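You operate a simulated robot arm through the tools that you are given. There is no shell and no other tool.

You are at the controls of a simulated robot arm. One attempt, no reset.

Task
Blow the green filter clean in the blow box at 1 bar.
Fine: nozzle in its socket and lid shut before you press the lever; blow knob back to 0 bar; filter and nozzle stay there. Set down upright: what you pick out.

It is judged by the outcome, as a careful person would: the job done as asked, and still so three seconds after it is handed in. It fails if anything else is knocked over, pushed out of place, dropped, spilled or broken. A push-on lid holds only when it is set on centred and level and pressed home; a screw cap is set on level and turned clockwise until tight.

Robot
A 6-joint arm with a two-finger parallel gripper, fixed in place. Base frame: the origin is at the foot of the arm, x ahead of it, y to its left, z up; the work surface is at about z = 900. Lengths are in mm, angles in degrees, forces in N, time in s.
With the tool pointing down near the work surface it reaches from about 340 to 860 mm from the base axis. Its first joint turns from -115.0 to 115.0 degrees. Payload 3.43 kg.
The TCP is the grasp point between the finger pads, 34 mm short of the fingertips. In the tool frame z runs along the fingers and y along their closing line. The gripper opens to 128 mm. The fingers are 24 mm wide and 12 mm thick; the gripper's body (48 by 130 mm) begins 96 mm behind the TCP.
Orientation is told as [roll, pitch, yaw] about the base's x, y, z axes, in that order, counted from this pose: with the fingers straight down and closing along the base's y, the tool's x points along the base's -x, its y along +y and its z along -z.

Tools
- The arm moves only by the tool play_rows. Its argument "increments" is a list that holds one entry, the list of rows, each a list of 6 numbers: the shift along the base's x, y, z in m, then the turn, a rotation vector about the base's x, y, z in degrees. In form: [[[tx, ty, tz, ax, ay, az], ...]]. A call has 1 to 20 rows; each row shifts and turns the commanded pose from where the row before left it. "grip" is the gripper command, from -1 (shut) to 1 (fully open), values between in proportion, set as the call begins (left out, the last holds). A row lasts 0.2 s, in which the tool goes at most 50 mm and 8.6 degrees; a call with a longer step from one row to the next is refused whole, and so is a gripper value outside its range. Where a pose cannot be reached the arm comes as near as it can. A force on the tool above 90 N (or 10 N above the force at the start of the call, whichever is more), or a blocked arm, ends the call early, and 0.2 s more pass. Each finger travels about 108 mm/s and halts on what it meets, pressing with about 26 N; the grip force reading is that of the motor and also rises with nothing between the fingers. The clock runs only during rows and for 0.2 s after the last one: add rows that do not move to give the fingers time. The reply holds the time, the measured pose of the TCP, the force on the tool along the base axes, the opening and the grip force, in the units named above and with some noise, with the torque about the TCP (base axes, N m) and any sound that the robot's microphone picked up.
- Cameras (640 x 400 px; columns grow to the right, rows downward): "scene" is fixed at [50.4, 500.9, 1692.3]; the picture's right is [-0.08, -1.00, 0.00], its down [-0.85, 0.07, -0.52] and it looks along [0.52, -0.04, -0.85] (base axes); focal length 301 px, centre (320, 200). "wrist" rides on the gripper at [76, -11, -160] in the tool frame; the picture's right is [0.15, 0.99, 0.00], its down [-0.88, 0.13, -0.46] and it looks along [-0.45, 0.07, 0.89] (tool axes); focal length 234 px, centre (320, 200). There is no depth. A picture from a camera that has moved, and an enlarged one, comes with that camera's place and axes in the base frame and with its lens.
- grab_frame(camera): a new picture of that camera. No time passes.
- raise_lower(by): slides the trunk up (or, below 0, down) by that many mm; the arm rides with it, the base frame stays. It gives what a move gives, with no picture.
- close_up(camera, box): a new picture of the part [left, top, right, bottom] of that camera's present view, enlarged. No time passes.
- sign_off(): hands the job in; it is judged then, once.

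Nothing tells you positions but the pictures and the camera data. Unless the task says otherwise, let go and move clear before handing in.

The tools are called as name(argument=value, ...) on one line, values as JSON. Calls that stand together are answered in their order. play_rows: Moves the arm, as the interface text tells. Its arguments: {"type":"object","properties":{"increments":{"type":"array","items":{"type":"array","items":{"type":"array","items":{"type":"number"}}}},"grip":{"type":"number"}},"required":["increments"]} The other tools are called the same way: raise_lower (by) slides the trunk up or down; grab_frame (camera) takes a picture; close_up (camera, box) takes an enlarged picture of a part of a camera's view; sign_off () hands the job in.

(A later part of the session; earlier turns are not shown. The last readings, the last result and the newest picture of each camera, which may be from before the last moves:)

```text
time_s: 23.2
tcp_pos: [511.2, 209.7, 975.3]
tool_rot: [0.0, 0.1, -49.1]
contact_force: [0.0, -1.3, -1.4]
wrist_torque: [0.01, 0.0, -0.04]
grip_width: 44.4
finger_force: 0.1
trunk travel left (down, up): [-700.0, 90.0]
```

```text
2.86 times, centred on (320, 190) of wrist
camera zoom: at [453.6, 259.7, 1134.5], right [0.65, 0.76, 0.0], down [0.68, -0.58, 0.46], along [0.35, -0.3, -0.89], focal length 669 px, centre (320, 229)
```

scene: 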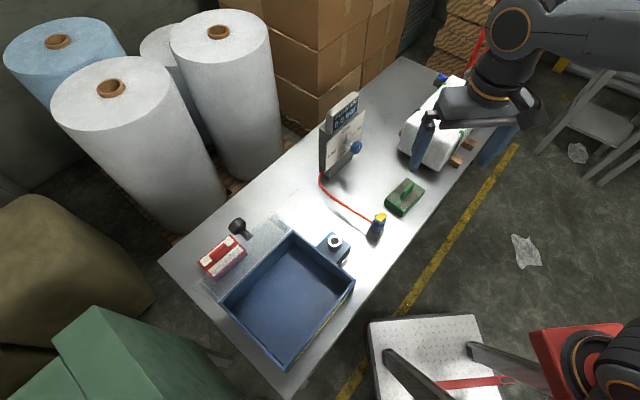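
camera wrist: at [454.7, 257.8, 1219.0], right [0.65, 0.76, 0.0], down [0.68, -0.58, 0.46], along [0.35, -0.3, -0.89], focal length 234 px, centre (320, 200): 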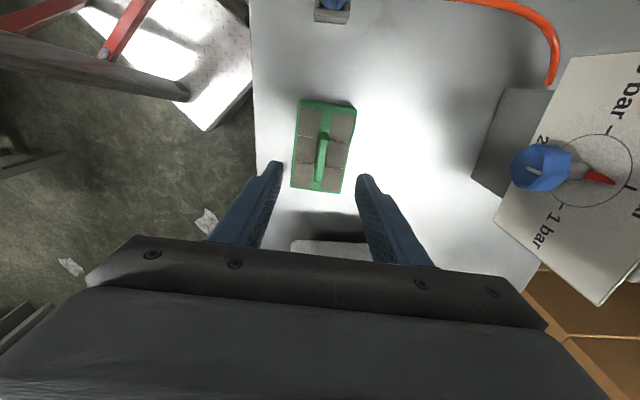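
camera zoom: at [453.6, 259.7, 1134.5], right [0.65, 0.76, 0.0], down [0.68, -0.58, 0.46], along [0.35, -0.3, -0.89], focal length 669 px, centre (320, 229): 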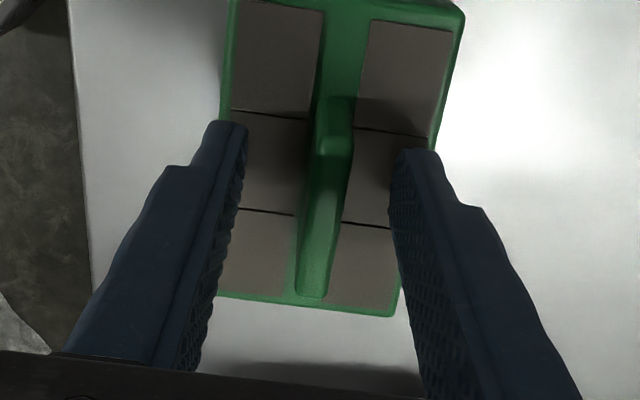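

play_rows(increments=[[[0, 0, 0, 0, 0, 0], [0, 0, 0, 0, 0, 0], [0, 0, 0, 0, 0, 0], [0, 0, 0, 0, 0, 0]]], grip=-1)

play_rows(increments=[[[0, 0, 0.005, 0, 0, 0], [0, 0, 0.01, 0, 0, 0], [0, 0, 0.02, 0, 0, 0], [0, 0, 0, 0, 0, 0]]])

grab_frame(camera="wrist")

close_up(camera="scene", box=[320, 120, 480, 260])

```text
time_s: 24.2
tcp_pos: [511.1, 209.3, 975.9]
tool_rot: [0.0, 0.1, -49.1]
contact_force: [0.2, 0.2, -0.1]
wrist_torque: [-0.02, -0.01, -0.06]
grip_width: 9.5
finger_force: 26.0
trunk travel left (down, up): [-700.0, 90.0]
```

```text
time_s: 25.2
tcp_pos: [513.0, 208.5, 1010.9]
tool_rot: [0.0, 0.1, -49.0]
contact_force: [-0.5, -0.3, -1.4]
wrist_torque: [0.0, -0.01, 0.01]
grip_width: 9.3
finger_force: 25.9
trunk travel left (down, up): [-700.0, 90.0]
```

```text
taken
camera wrist: at [455.1, 259.2, 1169.6], right [0.65, 0.76, 0.0], down [0.68, -0.58, 0.46], along [0.35, -0.3, -0.89], focal length 234 px, centre (320, 200)
```

wrist: 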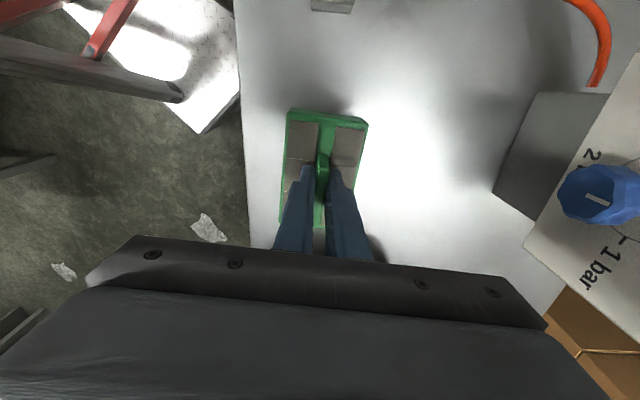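

```text
2.86 times, centred on (400, 190) of scene
camera zoom: at [50.4, 500.9, 1692.3], right [-0.08, -1.0, 0.0], down [-0.85, 0.07, -0.52], along [0.52, -0.04, -0.85], focal length 860 px, centre (91, 229)
```

zoom: 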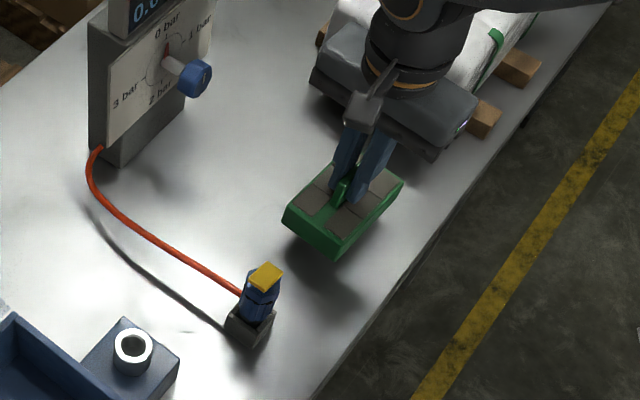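

The filter is held securely and came up level. I'll raise it above the nozzle and carry it over the open box, aligning it with the box sides on the way.

play_rows(increments=[[[0, 0, 0.04, 0, 0, 0], [0, 0, 0.04, 0, 0, 0], [0, 0, 0.04, 0, 0, 0], [-0.0202, 0.02446, 0, 0, 0, 0.29], [-0.0202, 0.02446, 0, 0, 0, 0.29], [-0.0202, 0.02446, 0, 0, 0, 0.29], [-0.0202, 0.02446, 0, 0, 0, 0.29], [-0.0202, 0.02446, 0, 0, 0, 0.29], [-0.0202, 0.02446, 0, 0, 0, 0.29], [-0.0202, 0.02446, 0, 0, 0, 0.29], [-0.0202, 0.02446, 0, 0, 0, 0.29], [-0.0202, 0.02446, 0, 0, 0, 0.29], [-0.0202, 0.02446, 0, 0, 0, 0.29], [-0.0202, 0.02446, 0, 0, 0, 0.29], [-0.0202, 0.02446, 0, 0, 0, 0.29], [-0.0202, 0.02446, 0, 0, 0, 0.29], [-0.0202, 0.02446, 0, 0, 0, 0.29], [0, 0, 0, 0, 0, 0]]])

grab_frame(camera="wrist")

grab_frame(camera="scene")

```text
time_s: 29.0
tcp_pos: [229.5, 555.2, 1129.8]
tool_rot: [0.0, -0.1, -45.0]
contact_force: [-0.7, -0.6, -1.3]
wrist_torque: [0.02, 0.01, 0.02]
grip_width: 9.4
finger_force: 25.9
trunk travel left (down, up): [-700.0, 90.0]
```

```text
taken
camera wrist: at [168.4, 601.6, 1289.4], right [0.6, 0.8, 0.0], down [0.72, -0.53, 0.46], along [0.37, -0.27, -0.89], focal length 234 px, centre (320, 200)
```

wrist: 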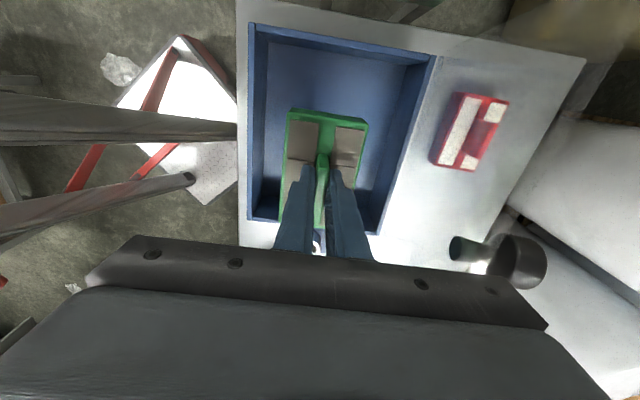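

```text
taken
```

scene: 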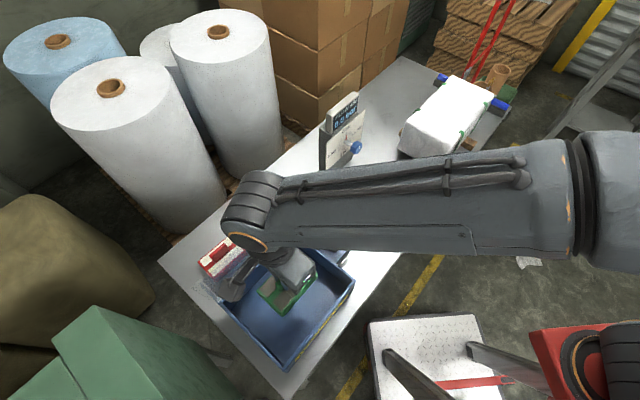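

The filter is over the box interior with room to the lid. I'll lower it part way and then feel for the floor.

play_rows(increments=[[[0, -0.002, -0.03, 0, 0, 0], [0, -0.002, -0.03, 0, 0, 0], [0, 0, -0.03, 0, 0, 0], [0, 0, -0.025, 0, 0, 0], [0, 0, -0.015, 0, 0, 0], [0, 0, 0, 0, 0, 0]]])

grab_frame(camera="wrist")

close_up(camera="scene", box=[200, 210, 380, 380])

```text
time_s: 30.4
tcp_pos: [229.2, 548.7, 998.7]
tool_rot: [0.0, 0.0, -44.9]
contact_force: [-0.8, 0.3, -1.7]
wrist_torque: [0.01, -0.01, 0.01]
grip_width: 9.4
finger_force: 25.9
trunk travel left (down, up): [-700.0, 90.0]
```

```text
taken
camera wrist: at [168.5, 594.3, 1157.9], right [0.6, 0.8, 0.0], down [0.72, -0.53, 0.46], along [0.37, -0.27, -0.89], focal length 234 px, centre (320, 200)
```

wrist: 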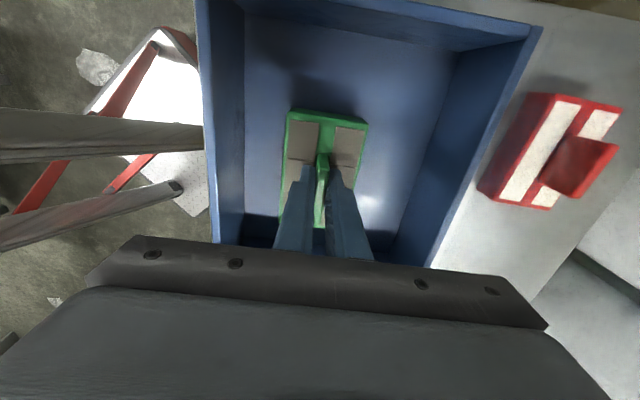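

```text
2.35 times, centred on (290, 295) of scene
camera zoom: at [50.4, 500.9, 1692.3], right [-0.08, -1.0, 0.0], down [-0.85, 0.07, -0.52], along [0.52, -0.04, -0.85], focal length 708 px, centre (391, -24)
```

zoom: 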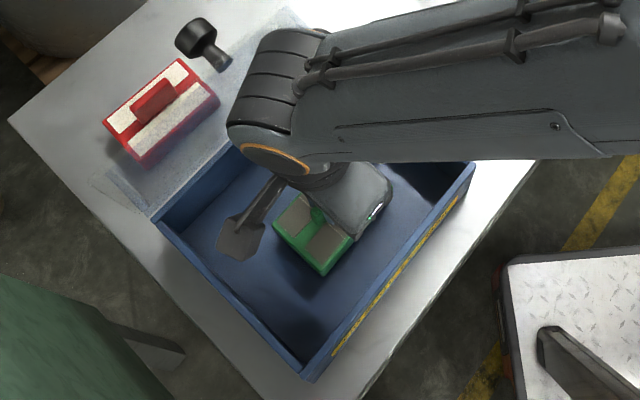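

play_rows(increments=[[[0, 0, -0.003, 0, 0, 0], [0, 0, -0.003, 0, 0, 0], [0, 0, -0.003, 0, 0, 0], [0, 0, 0, 0, 0, 0]]])

play_rows(increments=[[[0, 0, -0.002, 0, 0, 0], [0, 0, -0.002, 0, 0, 0], [0, 0, 0, 0, 0, 0]]])

```text
time_s: 31.4
tcp_pos: [228.0, 548.6, 990.7]
tool_rot: [0.0, 0.0, -44.9]
contact_force: [0.2, -0.5, -1.3]
wrist_torque: [-0.01, 0.01, -0.02]
grip_width: 9.6
finger_force: 25.9
trunk travel left (down, up): [-700.0, 90.0]
```

```text
time_s: 32.2
tcp_pos: [228.8, 550.3, 986.7]
tool_rot: [0.0, 0.0, -44.9]
contact_force: [-0.2, -0.3, -1.6]
wrist_torque: [0.01, 0.03, 0.01]
grip_width: 9.3
finger_force: 26.1
trunk travel left (down, up): [-700.0, 90.0]
```

play_rows(increments=[[[0, 0, -0.002, 0, 0, 0], [0, 0, -0.001, 0, 0, 0], [0, 0, 0, 0, 0, 0]]])

play_rows(increments=[[[0, 0, -0.001, 0, 0, 0], [0, 0, -0.001, 0, 0, 0], [0, 0, 0, 0, 0, 0]]])

```text
time_s: 33.0
tcp_pos: [228.8, 549.0, 984.6]
tool_rot: [0.2, 0.1, -45.0]
contact_force: [0.1, 0.6, -2.1]
wrist_torque: [0.0, 0.0, 0.01]
grip_width: 9.3
finger_force: 26.1
trunk travel left (down, up): [-700.0, 90.0]
```

```text
time_s: 33.8
tcp_pos: [228.7, 549.9, 983.7]
tool_rot: [0.0, 0.1, -44.9]
contact_force: [0.8, -3.2, 19.4]
wrist_torque: [-0.42, -0.19, 0.05]
grip_width: 9.4
finger_force: 25.5
trunk travel left (down, up): [-700.0, 90.0]
```

The filter touched the floor (+19 N at z≈983). I'll release gently and rise straight up.

play_rows(increments=[[[0, 0, 0.001, 0, 0, 0], [0, 0, 0, 0, 0, 0], [0, 0, 0, 0, 0, 0]]], grip=-0.4)

play_rows(increments=[[[0, 0, 0.015, 0, 0, 0], [0, 0, 0.03, 0, 0, 0], [0, 0, 0.04, 0, 0, 0], [0, 0, 0.045, 0, 0, 0], [0, 0, 0.045, 0, 0, 0], [0, 0, 0, 0, 0, 0]]])

grab_frame(camera="wrist")

grab_frame(camera="scene")

```text
time_s: 34.6
tcp_pos: [228.5, 548.9, 982.9]
tool_rot: [0.0, -0.1, -44.9]
contact_force: [0.1, 0.4, -0.4]
wrist_torque: [0.03, 0.01, 0.02]
grip_width: 38.6
finger_force: 0.0
trunk travel left (down, up): [-700.0, 90.0]
```

```text
time_s: 36.0
tcp_pos: [228.0, 548.6, 1156.7]
tool_rot: [0.0, 0.1, -44.9]
contact_force: [0.8, 0.2, 0.8]
wrist_torque: [0.04, -0.01, -0.02]
grip_width: 38.6
finger_force: 0.2
trunk travel left (down, up): [-700.0, 90.0]
```

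```text
taken
camera wrist: at [167.6, 594.5, 1315.9], right [0.6, 0.8, 0.0], down [0.72, -0.53, 0.46], along [0.37, -0.27, -0.89], focal length 234 px, centre (320, 200)
```

wrist: 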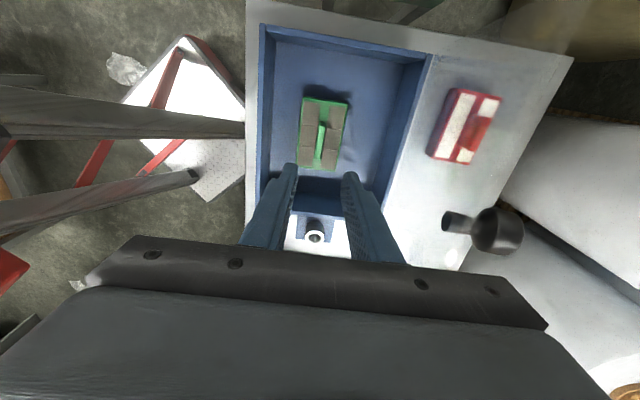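

```text
taken
```

scene: 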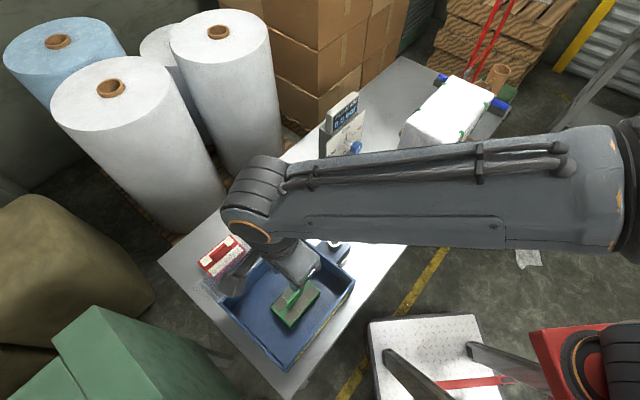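

The filter stands upright in the box. Next I'll close the lid: rotate the gripper back to 45°, rise above the lid, and line up over its knob, which now points horizontally to the back.

play_rows(increments=[[[0, 0, 0.03, 0, 0, 7.5], [0, 0, 0.03, 0, 0, 7.5], [0, 0, 0.03, 0, 0, 7.5], [0, 0, 0.03, 0, 0, 7.5], [0, 0, 0.014, 0, 0, 7.5], [0, 0, 0, 0, 0, 7.5], [0.0152, 0.0148, 0, 0, 0, 7.5], [0.0152, 0.0148, 0, 0, 0, 7.5], [0.0152, 0.0148, 0, 0, 0, 7.5], [0.0152, 0.0148, 0, 0, 0, 7.5], [0.0152, 0.0148, 0, 0, 0, 7.5], [0.0152, 0.0148, 0, 0, 0, 7.5], [0, 0, 0, 0, 0, 0]]], grip=0.2)

grab_frame(camera="wrist")

close_up(camera="scene", box=[170, 180, 380, 380])

```text
time_s: 38.8
tcp_pos: [321.5, 638.0, 1292.3]
tool_rot: [0.1, 0.0, 45.1]
contact_force: [0.0, 0.3, 0.2]
wrist_torque: [0.01, 0.05, -0.01]
grip_width: 77.0
finger_force: 0.1
trunk travel left (down, up): [-700.0, 90.0]
```

```text
taken
camera wrist: at [276.4, 576.8, 1451.2], right [-0.8, 0.59, 0.0], down [0.53, 0.72, 0.46], along [0.27, 0.37, -0.89], focal length 234 px, centre (320, 200)
```

wrist: 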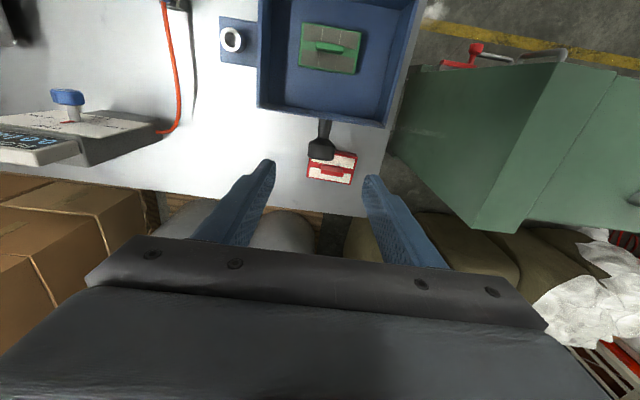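

```text
2.00 times, centred on (275, 280) of scene
camera zoom: at [50.4, 500.9, 1692.3], right [-0.08, -1.0, 0.0], down [-0.85, 0.07, -0.52], along [0.52, -0.04, -0.85], focal length 602 px, centre (410, 40)
```

zoom: 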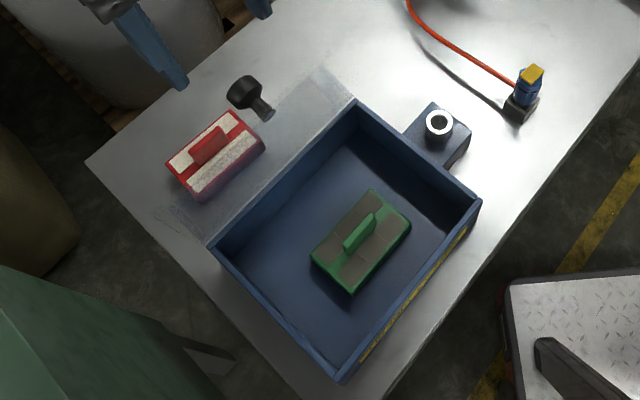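

close_up(camera="wrist", box=[250, 90, 390, 220])

close_up(camera="scene", box=[200, 190, 280, 250])

```text
3.08 times, centred on (320, 155) of wrist
camera zoom: at [276.4, 576.8, 1451.2], right [-0.8, 0.59, 0.0], down [0.53, 0.72, 0.46], along [0.27, 0.37, -0.89], focal length 720 px, centre (320, 338)
```

zoom: 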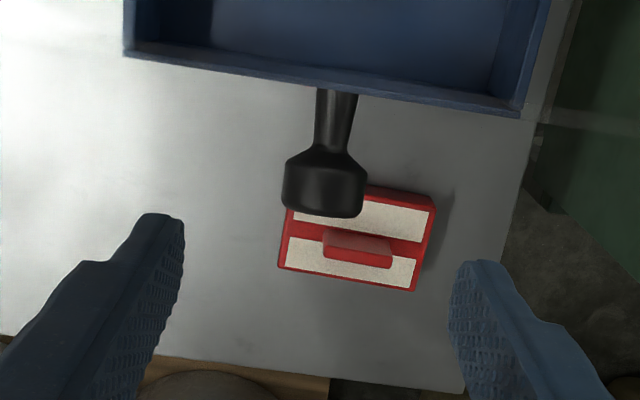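

```text
6.67 times, centred on (240, 220) of scene
camera zoom: at [50.4, 500.9, 1692.3], right [-0.08, -1.0, 0.0], down [-0.85, 0.07, -0.52], along [0.52, -0.04, -0.85], focal length 2006 px, centre (853, 67)
```

zoom: 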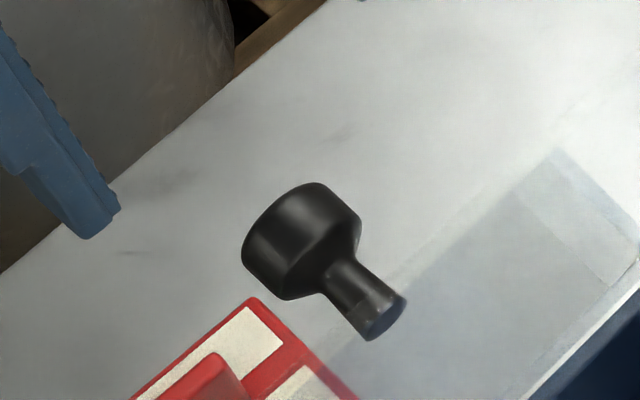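

The knob head is at about (320, 638, 1175), right under the open fingers. I'll descend, grip it and swing the lid closed along the reverse arc.

play_rows(increments=[[[0, 0, -0.03, 0, 0, 0], [0, 0, -0.03, 0, 0, 0], [0, 0, -0.025, 0, 0, 0], [0, 0, -0.014, 0, 0, 0], [0, 0, -0.005, 0, 0, 0], [0, 0, 0, 0, 0, 0]]], grip=0.2)

grab_frame(camera="wrist")

close_up(camera="wrist", box=[240, 120, 400, 260])

```text
time_s: 40.2
tcp_pos: [320.6, 638.5, 1187.2]
tool_rot: [0.0, -0.1, 45.2]
contact_force: [0.1, 0.0, 0.3]
wrist_torque: [-0.01, 0.04, 0.03]
grip_width: 76.7
finger_force: 0.0
trunk travel left (down, up): [-700.0, 90.0]
```

```text
taken
camera wrist: at [274.9, 577.6, 1346.5], right [-0.8, 0.6, 0.0], down [0.53, 0.72, 0.46], along [0.27, 0.37, -0.89], focal length 234 px, centre (320, 200)
```

wrist: 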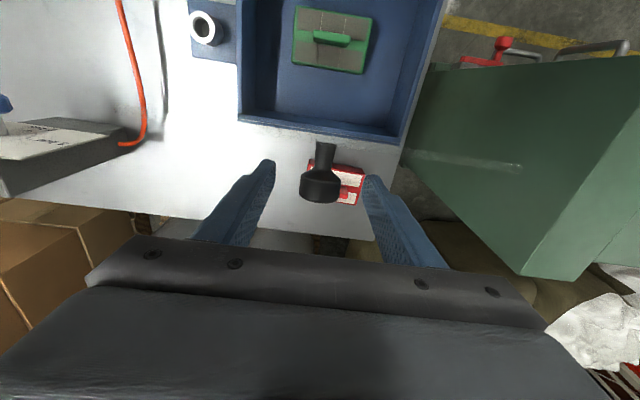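

```text
2.86 times, centred on (320, 190) of wrist
camera zoom: at [274.9, 577.6, 1346.5], right [-0.8, 0.6, 0.0], down [0.53, 0.72, 0.46], along [0.27, 0.37, -0.89], focal length 669 px, centre (320, 229)
```

zoom: 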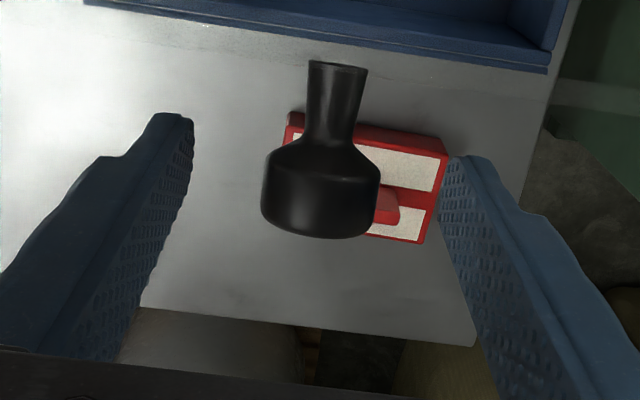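

play_rows(increments=[[[-0.0005, -0.0005, -0.003, 0, 0, 0], [0, 0, 0, 0, 0, 0], [0, 0, 0, 0, 0, 0], [0, 0, 0, 0, 0, 0]]], grip=-1)

close_up(camera="wrist", box=[240, 120, 400, 260])

```text
time_s: 41.2
tcp_pos: [320.4, 638.4, 1184.3]
tool_rot: [0.0, 0.0, 45.1]
contact_force: [0.3, 0.4, 4.2]
wrist_torque: [0.04, -0.04, 0.02]
grip_width: 31.2
finger_force: 44.4
trunk travel left (down, up): [-700.0, 90.0]
```

```text
2.86 times, centred on (320, 190) of wrist
camera zoom: at [274.6, 576.8, 1344.5], right [-0.8, 0.6, 0.0], down [0.53, 0.72, 0.46], along [0.27, 0.37, -0.89], focal length 669 px, centre (320, 229)
```

zoom: 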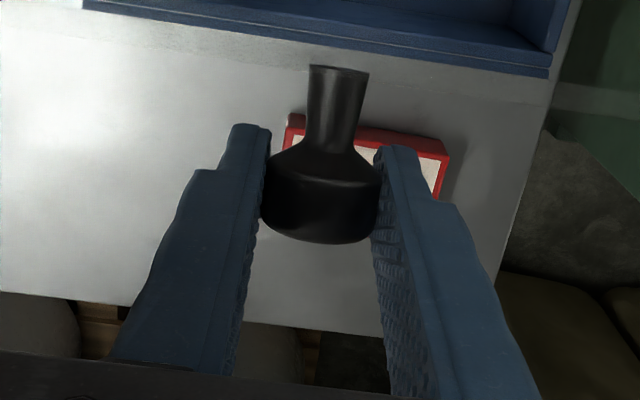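

play_rows(increments=[[[-0.0046, -0.0046, 0, 0, 0, 0], [-0.0046, -0.0046, 0, 0, 0, 0], [-0.0046, -0.0046, -0.0005, 0, 0, 0], [-0.0046, -0.0046, -0.001, 0, 0, 0], [0, 0, 0, 0, 0, 0]]])

close_up(camera="wrist", box=[200, 60, 440, 260])

```text
time_s: 42.4
tcp_pos: [300.9, 619.9, 1183.7]
tool_rot: [0.0, -0.1, 45.2]
contact_force: [-1.7, 11.1, -1.4]
wrist_torque: [0.97, -0.76, 0.02]
grip_width: 31.1
finger_force: 45.3
trunk travel left (down, up): [-700.0, 90.0]
```

```text
2.00 times, centred on (320, 160) of wrist
camera zoom: at [256.6, 558.7, 1342.7], right [-0.8, 0.59, 0.0], down [0.53, 0.72, 0.46], along [0.27, 0.37, -0.89], focal length 468 px, centre (320, 280)
```

zoom: 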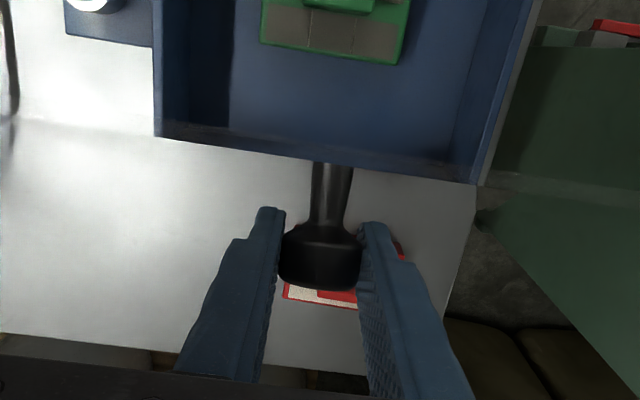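

play_rows(increments=[[[-0.0113, -0.0113, -0.0026, 0, 0, 0], [-0.0111, -0.0111, -0.004, 0, 0, 0], [-0.0108, -0.0108, -0.0055, 0, 0, 0], [-0.0104, -0.0104, -0.0067, 0, 0, 0], [0, 0, 0, 0, 0, 0]]])

close_up(camera="wrist", box=[200, 60, 440, 260])

```text
time_s: 43.6
tcp_pos: [256.8, 576.8, 1165.5]
tool_rot: [0.0, 0.1, 45.1]
contact_force: [-1.6, 13.0, -1.5]
wrist_torque: [0.99, -0.83, 0.0]
grip_width: 31.1
finger_force: 44.5
trunk travel left (down, up): [-700.0, 90.0]
```

```text
2.00 times, centred on (320, 160) of wrist
camera zoom: at [212.4, 514.7, 1324.3], right [-0.8, 0.59, 0.0], down [0.53, 0.72, 0.46], along [0.27, 0.37, -0.89], focal length 468 px, centre (320, 280)
```

zoom: 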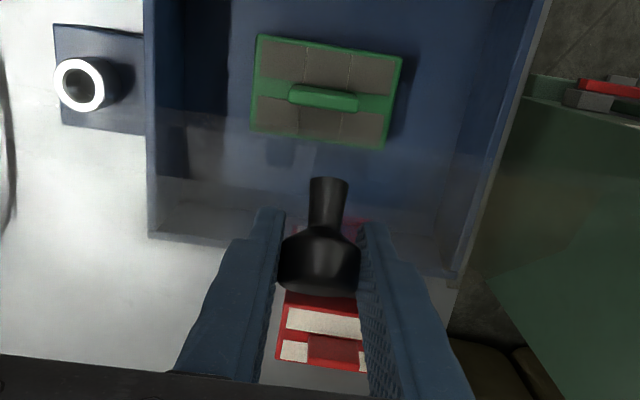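

play_rows(increments=[[[-0.01004, -0.01004, -0.008, 0, 0, 0], [-0.0094, -0.0094, -0.0091, 0, 0, 0], [-0.00884, -0.00884, -0.0103, 0, 0, 0], [-0.0082, -0.0082, -0.0114, 0, 0, 0], [-0.00742, -0.00742, -0.0123, 0, 0, 0], [0, 0, 0, 0, 0, 0]]])

close_up(camera="wrist", box=[200, 60, 440, 260])

```text
time_s: 45.0
tcp_pos: [212.9, 531.6, 1113.2]
tool_rot: [0.1, 0.1, 45.0]
contact_force: [1.2, 7.7, 1.5]
wrist_torque: [0.89, -0.65, -0.15]
grip_width: 31.2
finger_force: 44.7
trunk travel left (down, up): [-700.0, 90.0]
```

```text
2.00 times, centred on (320, 160) of wrist
camera zoom: at [168.1, 470.5, 1273.1], right [-0.8, 0.6, 0.0], down [0.53, 0.72, 0.45], along [0.27, 0.37, -0.89], focal length 468 px, centre (320, 280)
```

zoom: 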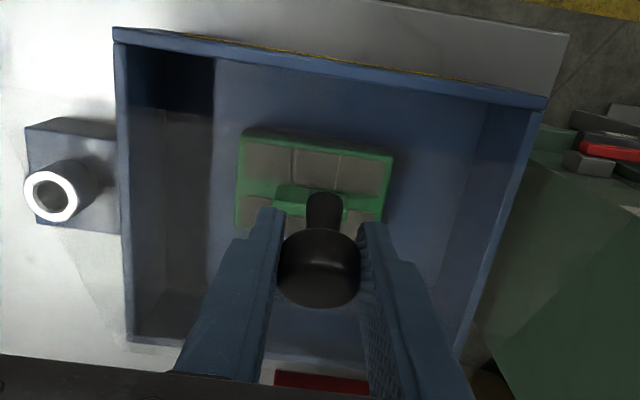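

play_rows(increments=[[[-0.00672, -0.00672, -0.0131, 0, 0, 0], [-0.0058, -0.0058, -0.0141, 0, 0, 0], [-0.00495, -0.00495, -0.0146, 0, 0, 0], [-0.00403, -0.00403, -0.0151, 0, 0, 0], [0, 0, 0, 0, 0, 0]]])

close_up(camera="wrist", box=[200, 60, 440, 260])

```text
time_s: 46.2
tcp_pos: [191.6, 508.6, 1056.4]
tool_rot: [0.1, 0.0, 45.0]
contact_force: [-6.6, 8.7, 5.7]
wrist_torque: [1.0, -0.72, -0.01]
grip_width: 31.2
finger_force: 45.3
trunk travel left (down, up): [-700.0, 90.0]
```

```text
2.00 times, centred on (320, 160) of wrist
camera zoom: at [146.7, 448.7, 1215.4], right [-0.8, 0.59, 0.0], down [0.53, 0.72, 0.46], along [0.27, 0.37, -0.89], focal length 468 px, centre (320, 280)
```

zoom: 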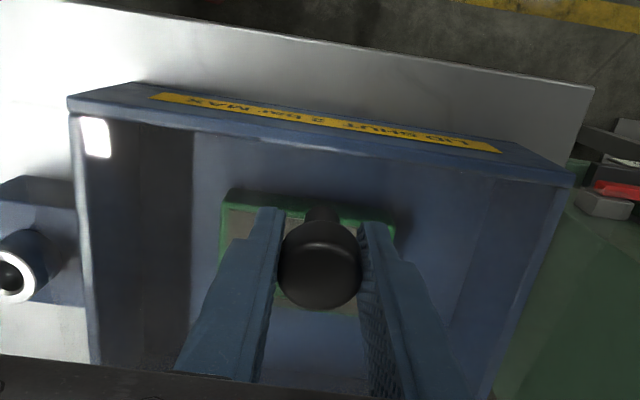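

play_rows(increments=[[[-0.0015, -0.0015, -0.008, 0, 0, 0], [-0.0015, -0.0015, -0.0077, 0, 0, 0], [-0.0008, -0.0008, -0.005, 0, 0, 0], [0, 0, 0, 0, 0, 0]]])

close_up(camera="wrist", box=[200, 80, 440, 280])

```text
time_s: 47.2
tcp_pos: [188.6, 506.9, 1036.8]
tool_rot: [0.0, 0.0, 45.1]
contact_force: [-10.2, 10.6, 5.3]
wrist_torque: [0.94, -0.74, -0.03]
grip_width: 31.0
finger_force: 45.3
trunk travel left (down, up): [-700.0, 90.0]
```

```text
2.00 times, centred on (320, 180) of wrist
camera zoom: at [143.1, 445.3, 1195.4], right [-0.8, 0.6, 0.0], down [0.53, 0.72, 0.46], along [0.27, 0.37, -0.89], focal length 468 px, centre (320, 240)
```

zoom: 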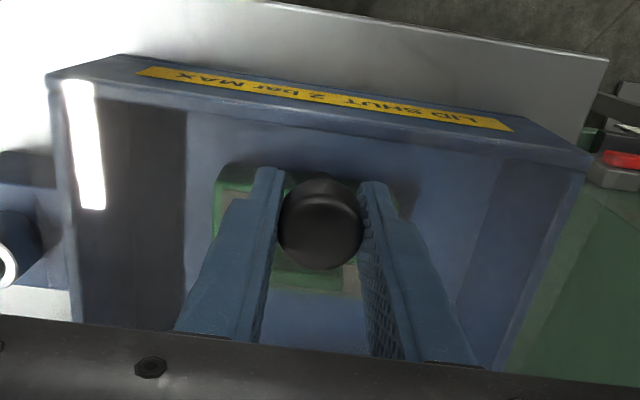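

play_rows(increments=[[[-0.0004, -0.0004, -0.004, 0, 0, 0], [-0.0002, -0.0002, -0.003, 0, 0, 0], [0, 0, 0, 0, 0, 0]]])

play_rows(increments=[[[-0.0002, -0.0002, -0.002, 0, 0, 0], [0, 0, -0.002, 0, 0, 0], [0, 0, 0, 0, 0, 0]]])

```text
time_s: 48.0
tcp_pos: [186.8, 506.3, 1029.8]
tool_rot: [-0.1, -0.1, 45.1]
contact_force: [-11.5, 9.6, 5.8]
wrist_torque: [0.98, -0.8, 0.01]
grip_width: 31.1
finger_force: 45.1
trunk travel left (down, up): [-700.0, 90.0]
```

```text
time_s: 48.8
tcp_pos: [187.0, 505.4, 1026.2]
tool_rot: [0.0, -0.1, 45.1]
contact_force: [-16.6, 5.1, 22.4]
wrist_torque: [0.22, -0.02, 0.02]
grip_width: 31.2
finger_force: 45.2
trunk travel left (down, up): [-700.0, 90.0]
```

The lid met the rim (+22 N at z≈1026), which matches the closed height I started from. I'll release the knob, rise and check that it sits flat.

play_rows(increments=[[[0, 0, 0, 0, 0, 0], [0, 0, 0, 0, 0, 0], [0, 0, 0, 0, 0, 0]]], grip=0.1)

play_rows(increments=[[[0, 0, 0.015, 0, 0, 0], [0, 0, 0.035, 0, 0, 0], [0, 0, 0.045, 0, 0, 0], [0, 0, 0.045, 0, 0, 0], [0, 0, 0.045, 0, 0, 0], [0, 0, 0, 0, 0, 0]]])

grab_frame(camera="wrist")

close_up(camera="wrist", box=[200, 80, 440, 240])

grab_frame(camera="scene")

```text
time_s: 49.6
tcp_pos: [187.9, 505.8, 1026.2]
tool_rot: [0.1, -0.1, 45.1]
contact_force: [3.6, 4.2, 25.2]
wrist_torque: [-0.54, -0.85, 0.49]
grip_width: 70.4
finger_force: 0.0
trunk travel left (down, up): [-700.0, 90.0]
```

```text
time_s: 51.0
tcp_pos: [185.4, 504.9, 1211.9]
tool_rot: [-0.1, -0.1, 45.1]
contact_force: [0.1, 0.0, 0.1]
wrist_torque: [0.0, -0.01, -0.03]
grip_width: 70.5
finger_force: 0.1
trunk travel left (down, up): [-700.0, 90.0]
```

```text
taken
camera wrist: at [140.7, 443.5, 1371.7], right [-0.8, 0.6, 0.0], down [0.53, 0.72, 0.46], along [0.27, 0.37, -0.89], focal length 234 px, centre (320, 200)
```

wrist: 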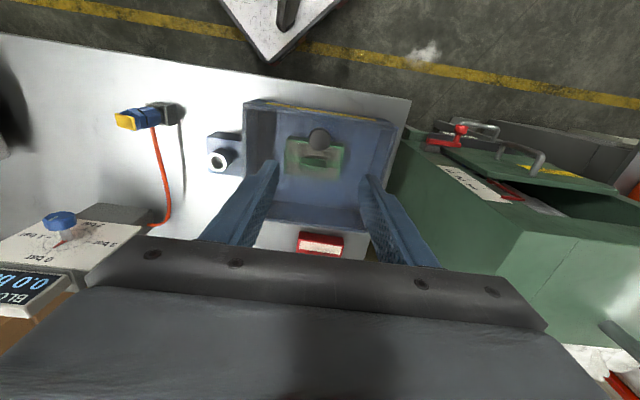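

```text
2.50 times, centred on (320, 160) of wrist
camera zoom: at [140.7, 443.5, 1371.7], right [-0.8, 0.6, 0.0], down [0.53, 0.72, 0.46], along [0.27, 0.37, -0.89], focal length 585 px, centre (320, 300)
```

zoom: 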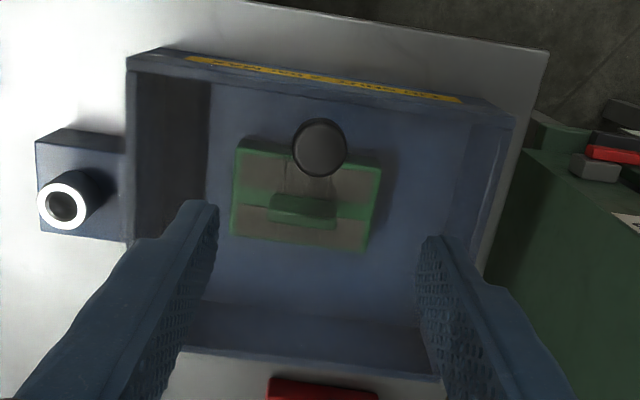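

```text
taken
```

scene: 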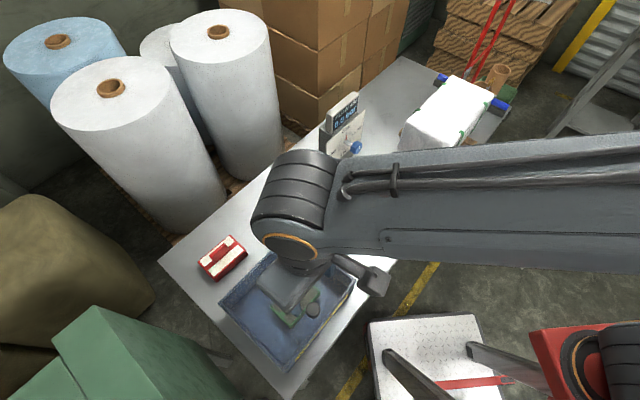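

The lid looks flat with the filter under it. To confirm it is fully shut, I'll go back to the same viewing pose I used before opening it and compare.

play_rows(increments=[[[0, 0, -0.035, 0, 0, 0], [0, 0, -0.035, 0, 0, 0], [0, 0, -0.032, 0, 0, 0], [0, 0, 0, 0, 0, 0]]], grip=1)

close_up(camera="wrist", box=[200, 90, 440, 240])

```text
time_s: 52.0
tcp_pos: [188.3, 506.0, 1109.0]
tool_rot: [0.0, 0.0, 45.1]
contact_force: [-0.1, -0.8, -0.1]
wrist_torque: [-0.04, -0.01, 0.02]
grip_width: 127.9
finger_force: 0.0
trunk travel left (down, up): [-700.0, 90.0]
```

```text
2.67 times, centred on (320, 165) of wrist
camera zoom: at [142.9, 445.3, 1267.8], right [-0.8, 0.6, 0.0], down [0.53, 0.72, 0.46], along [0.27, 0.37, -0.89], focal length 624 px, centre (320, 293)
```

zoom: 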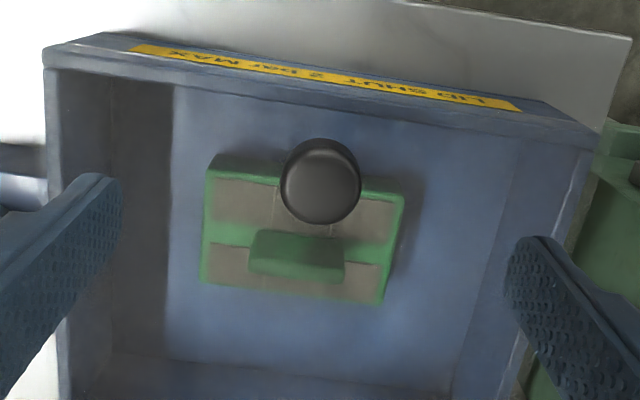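

The view matches the original closed pose, so the lid is shut with the filter beneath it. Next is the nozzle; I'll go over to look at its lever, hose side and holder from close up.

play_rows(increments=[[[0, 0, 0.03, 0, 0, 0], [0, 0, 0.021, 0, 0, 0], [0.02275, -0.0276, 0, 0, 0, 0], [0.02275, -0.0276, 0, 0, 0, 0], [0.02275, -0.0276, 0, 0, 0, 0], [0.02275, -0.0276, 0, 0, 0, 0], [0.02275, -0.0276, 0, 0, 0, 0], [0.02275, -0.0276, 0, 0, 0, 0], [0.02275, -0.0276, 0, 0, 0, 0], [0.02275, -0.0276, 0, 0, 0, 0], [0, 0, 0, 0, 0, 0]]], grip=1)

grab_frame(camera="wrist")

close_up(camera="wrist", box=[250, 90, 410, 220])

close_up(camera="scene", box=[300, 190, 420, 290])

```text
time_s: 54.4
tcp_pos: [370.2, 285.7, 1161.3]
tool_rot: [0.0, -0.1, 45.2]
contact_force: [-0.2, 0.0, 0.6]
wrist_torque: [-0.03, 0.0, 0.01]
grip_width: 127.9
finger_force: 0.1
trunk travel left (down, up): [-700.0, 90.0]
```

```text
taken
camera wrist: at [324.7, 224.7, 1319.5], right [-0.8, 0.59, 0.0], down [0.53, 0.72, 0.46], along [0.27, 0.37, -0.89], focal length 234 px, centre (320, 200)
```

wrist: 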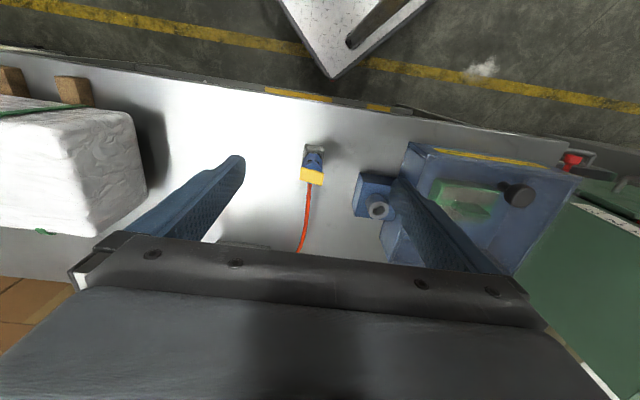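

```text
3.08 times, centred on (330, 155) of wrist
camera zoom: at [324.7, 224.7, 1319.5], right [-0.8, 0.59, 0.0], down [0.53, 0.72, 0.46], along [0.27, 0.37, -0.89], focal length 720 px, centre (289, 338)
```

zoom: 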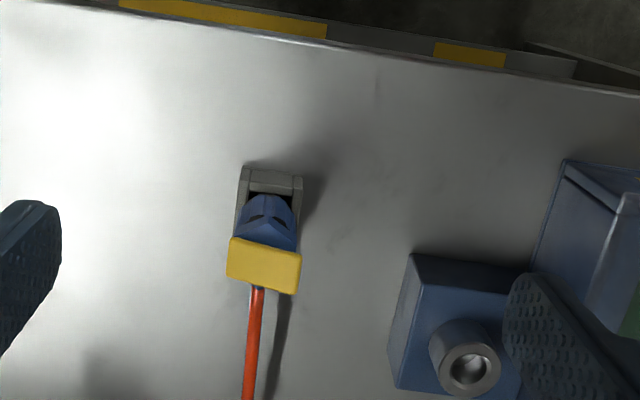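

```text
4.00 times, centred on (360, 240) of scene
camera zoom: at [50.4, 500.9, 1692.3], right [-0.08, -1.0, 0.0], down [-0.85, 0.07, -0.52], along [0.52, -0.04, -0.85], focal length 1204 px, centre (160, 40)
```

zoom: 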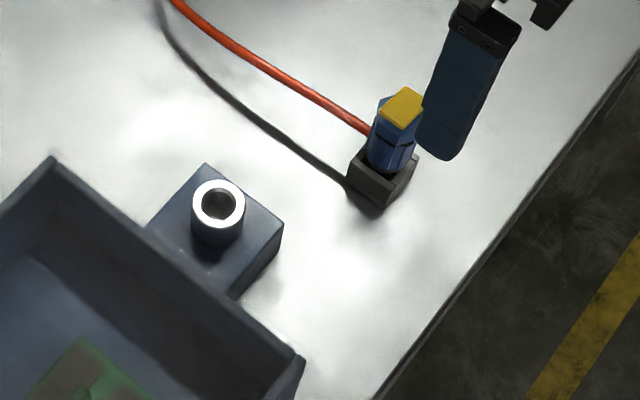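

I want to know whether the body below the yellow lever is wider than the lever plate before choosing a grip. I'll move directly above the nozzle and look again.

play_rows(increments=[[[0.018, 0.015, -0.02, 0, 0, -1.5], [0.0178, 0.0145, -0.02, 0, 0, -1.5], [0, 0, -0.015, 0, 0, 0], [0, 0, 0, 0, 0, 0]]], grip=1)

grab_frame(camera="wrist")

close_up(camera="wrist", box=[260, 100, 380, 210])

close_up(camera="scene", box=[350, 195, 410, 250])

```text
time_s: 55.4
tcp_pos: [406.8, 316.6, 1103.5]
tool_rot: [0.0, 0.0, 42.1]
contact_force: [1.3, 0.2, -0.3]
wrist_torque: [0.0, 0.0, 0.02]
grip_width: 127.9
finger_force: 0.1
trunk travel left (down, up): [-700.0, 90.0]
```

```text
taken
camera wrist: at [358.4, 257.1, 1263.4], right [-0.77, 0.64, 0.0], down [0.57, 0.69, 0.46], along [0.29, 0.35, -0.89], focal length 234 px, centre (320, 200)
```

wrist: 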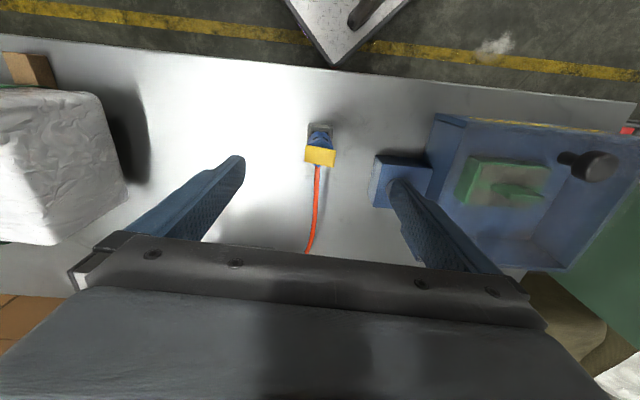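

```text
3.64 times, centred on (320, 155) of wrist
camera zoom: at [358.4, 257.1, 1263.4], right [-0.77, 0.64, 0.0], down [0.57, 0.69, 0.46], along [0.29, 0.35, -0.89], focal length 852 px, centre (320, 364)
```

zoom: 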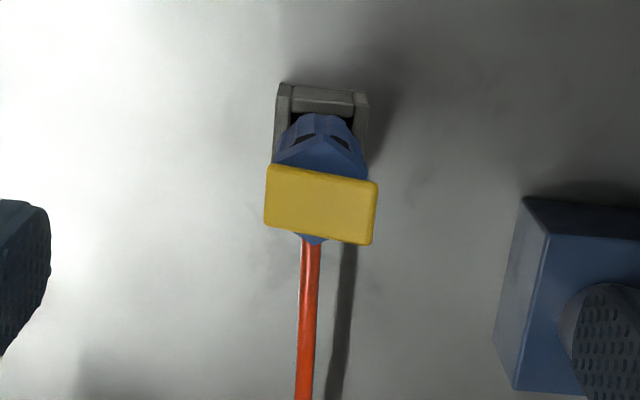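

```text
7.27 times, centred on (380, 222) of scene
camera zoom: at [50.4, 500.9, 1692.3], right [-0.08, -1.0, 0.0], down [-0.85, 0.07, -0.52], along [0.52, -0.04, -0.85], focal length 2188 px, centre (-116, 36)
```

zoom: 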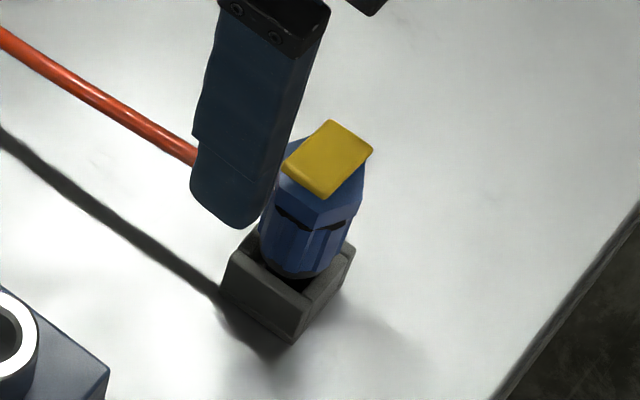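

The lever plate (about 34 mm) overhangs the roughly 31 mm body, so a straight-down grip would pinch the lever. I'll tilt the gripper about 50° and grip the body below the lever from the front, clear of both lever and hose.

play_rows(increments=[[[-0.0173, -0.0151, 0.0155, 0, 0, -1.1], [-0.0173, -0.0151, 0.0155, 0, 0, 0], [-0.0173, -0.015, 0.0155, 0, 0, 0], [0, 0, 0, 5.465, -6.287, 0], [0, 0, 0, 5.465, -6.287, 0], [0, 0, 0, 5.465, -6.287, 0], [0, 0, 0, 5.465, -6.287, 0], [0, 0, 0, 5.465, -6.287, 0], [0, 0, 0, 5.465, -6.287, 0], [0, 0, 0, 0, 0, 0]]], grip=0.25)

grab_frame(camera="wrist")

grab_frame(camera="scene")

```text
time_s: 57.6
tcp_pos: [372.4, 286.2, 1165.2]
tool_rot: [0.7, -44.3, 41.0]
contact_force: [1.2, 0.1, -0.7]
wrist_torque: [0.01, 0.02, -0.02]
grip_width: 80.1
finger_force: 0.0
out of reach, approached as far as the arm can: row 8, 9
trunk travel left (down, up): [-700.0, 90.0]
```

```text
taken
camera wrist: at [256.0, 168.6, 1226.0], right [-0.73, 0.67, -0.09], down [0.15, 0.3, 0.94], along [0.66, 0.68, -0.32], focal length 234 px, centre (320, 200)
```

wrist: 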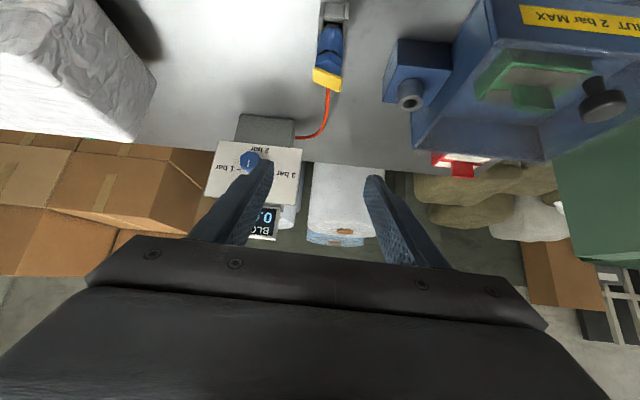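

```text
taken
```

scene: 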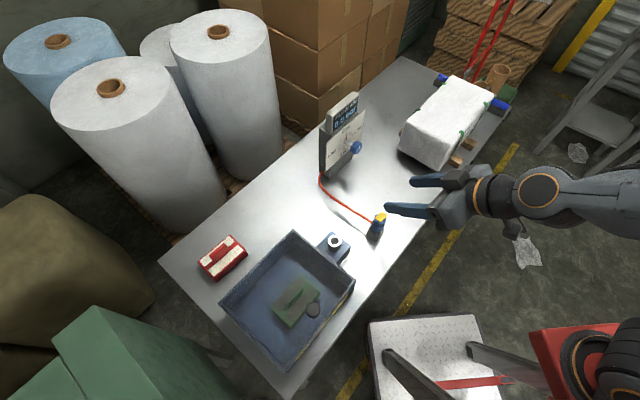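

The tilted pose was too close to the base to reach fully. The grasp point itself is farther out, so I'll go directly above it with the same tilt and check the pose.

play_rows(increments=[[[0.0164, 0.0142, -0.01, 0, 0, 0], [0.0164, 0.0142, -0.01, 0, 0, 0], [0.0163, 0.0143, -0.01, 0, 0, 0], [0, 0, 0, 0, 0, 0]]], grip=0.25)

grab_frame(camera="wrist")

```text
time_s: 58.6
tcp_pos: [418.4, 330.8, 1135.7]
tool_rot: [0.7, -44.2, 41.0]
contact_force: [-0.6, -0.5, -0.2]
wrist_torque: [-0.03, -0.01, -0.01]
grip_width: 80.0
finger_force: 0.1
trunk travel left (down, up): [-700.0, 90.0]
```

```text
taken
camera wrist: at [303.8, 212.7, 1196.5], right [-0.73, 0.67, -0.09], down [0.15, 0.3, 0.94], along [0.66, 0.68, -0.32], focal length 234 px, centre (320, 200)
```

wrist: 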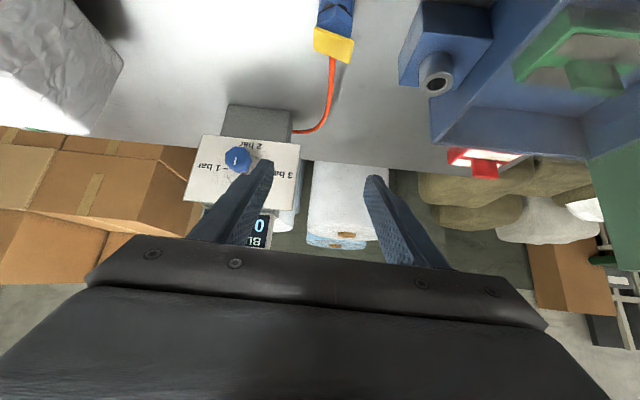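

play_rows(increments=[[[-0.0072, -0.0083, -0.02, 0, 0, 0], [-0.0072, -0.0084, -0.025, 3.94, -4.53, 0], [0, 0, 0, 0, 0, 0]]], grip=0.25)

grab_frame(camera="wrist")

grab_frame(camera="scene")

```text
time_s: 59.4
tcp_pos: [421.3, 310.5, 1091.7]
tool_rot: [1.3, -50.1, 41.0]
contact_force: [1.2, -0.4, 0.3]
wrist_torque: [0.0, 0.01, 0.03]
grip_width: 79.9
finger_force: 0.0
out of reach, approached as far as the arm can: row 2
trunk travel left (down, up): [-700.0, 90.0]
```

```text
taken
camera wrist: at [302.2, 186.9, 1134.5], right [-0.73, 0.67, -0.1], down [0.08, 0.23, 0.97], along [0.68, 0.7, -0.22], focal length 234 px, centre (320, 200)
```

wrist: 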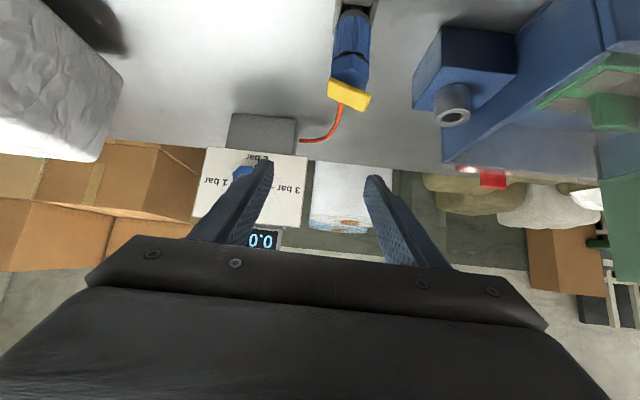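

```text
taken
```

scene: 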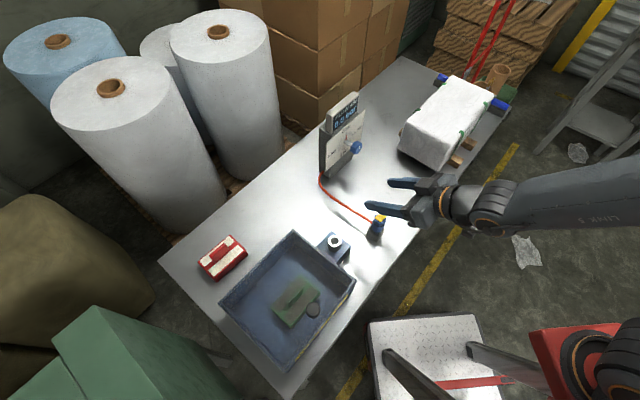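

The arm is at its inner folding limit here. I'll raise the trunk, which gives it more room, and then bring the tool back down.

raise_lower(by=90)

```text
time_s: 60.6
tcp_pos: [420.6, 308.3, 1180.2]
tool_rot: [0.7, -50.2, 41.0]
contact_force: [0.3, -0.2, -0.1]
wrist_torque: [0.0, -0.01, 0.01]
grip_width: 80.0
finger_force: 0.0
trunk travel left (down, up): [-790.0, 0.0]
```

play_rows(increments=[[[-0.0056, 0.002, -0.034, 0, 0, 0], [-0.0056, 0.002, -0.034, 0, 0, 0], [-0.0054, 0.0018, -0.032, 0, 0, 0], [0, 0, 0, 0, 0, 0]]], grip=0.25)

grab_frame(camera="wrist")

close_up(camera="wrist", box=[240, 0, 480, 200])

```text
time_s: 61.6
tcp_pos: [418.2, 301.0, 1092.3]
tool_rot: [3.0, -49.7, 39.5]
contact_force: [-0.5, 0.6, -0.2]
wrist_torque: [-0.01, -0.01, -0.03]
grip_width: 80.0
finger_force: 0.0
out of reach, approached as far as the arm can: row 2, 3
trunk travel left (down, up): [-790.0, 0.0]
```

```text
taken
camera wrist: at [300.8, 178.4, 1136.6], right [-0.73, 0.68, -0.08], down [0.1, 0.22, 0.97], along [0.67, 0.7, -0.23], focal length 234 px, centre (320, 200)
```

wrist: 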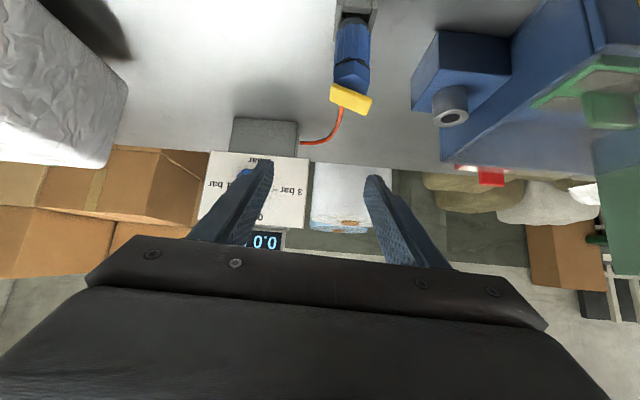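

```text
2.00 times, centred on (360, 100) of wrist
camera zoom: at [300.8, 178.4, 1136.6], right [-0.73, 0.68, -0.08], down [0.1, 0.22, 0.97], along [0.67, 0.7, -0.23], focal length 468 px, centre (240, 400)
```

zoom: 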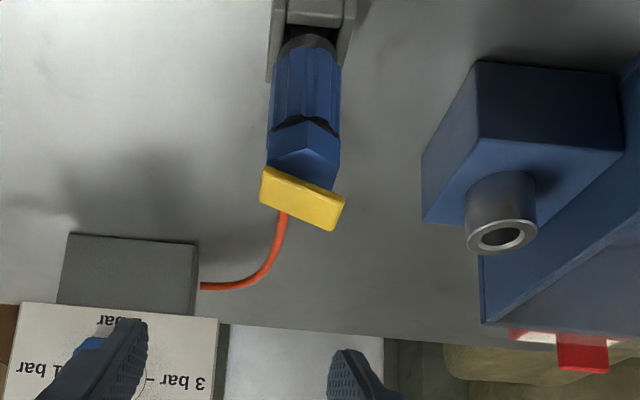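

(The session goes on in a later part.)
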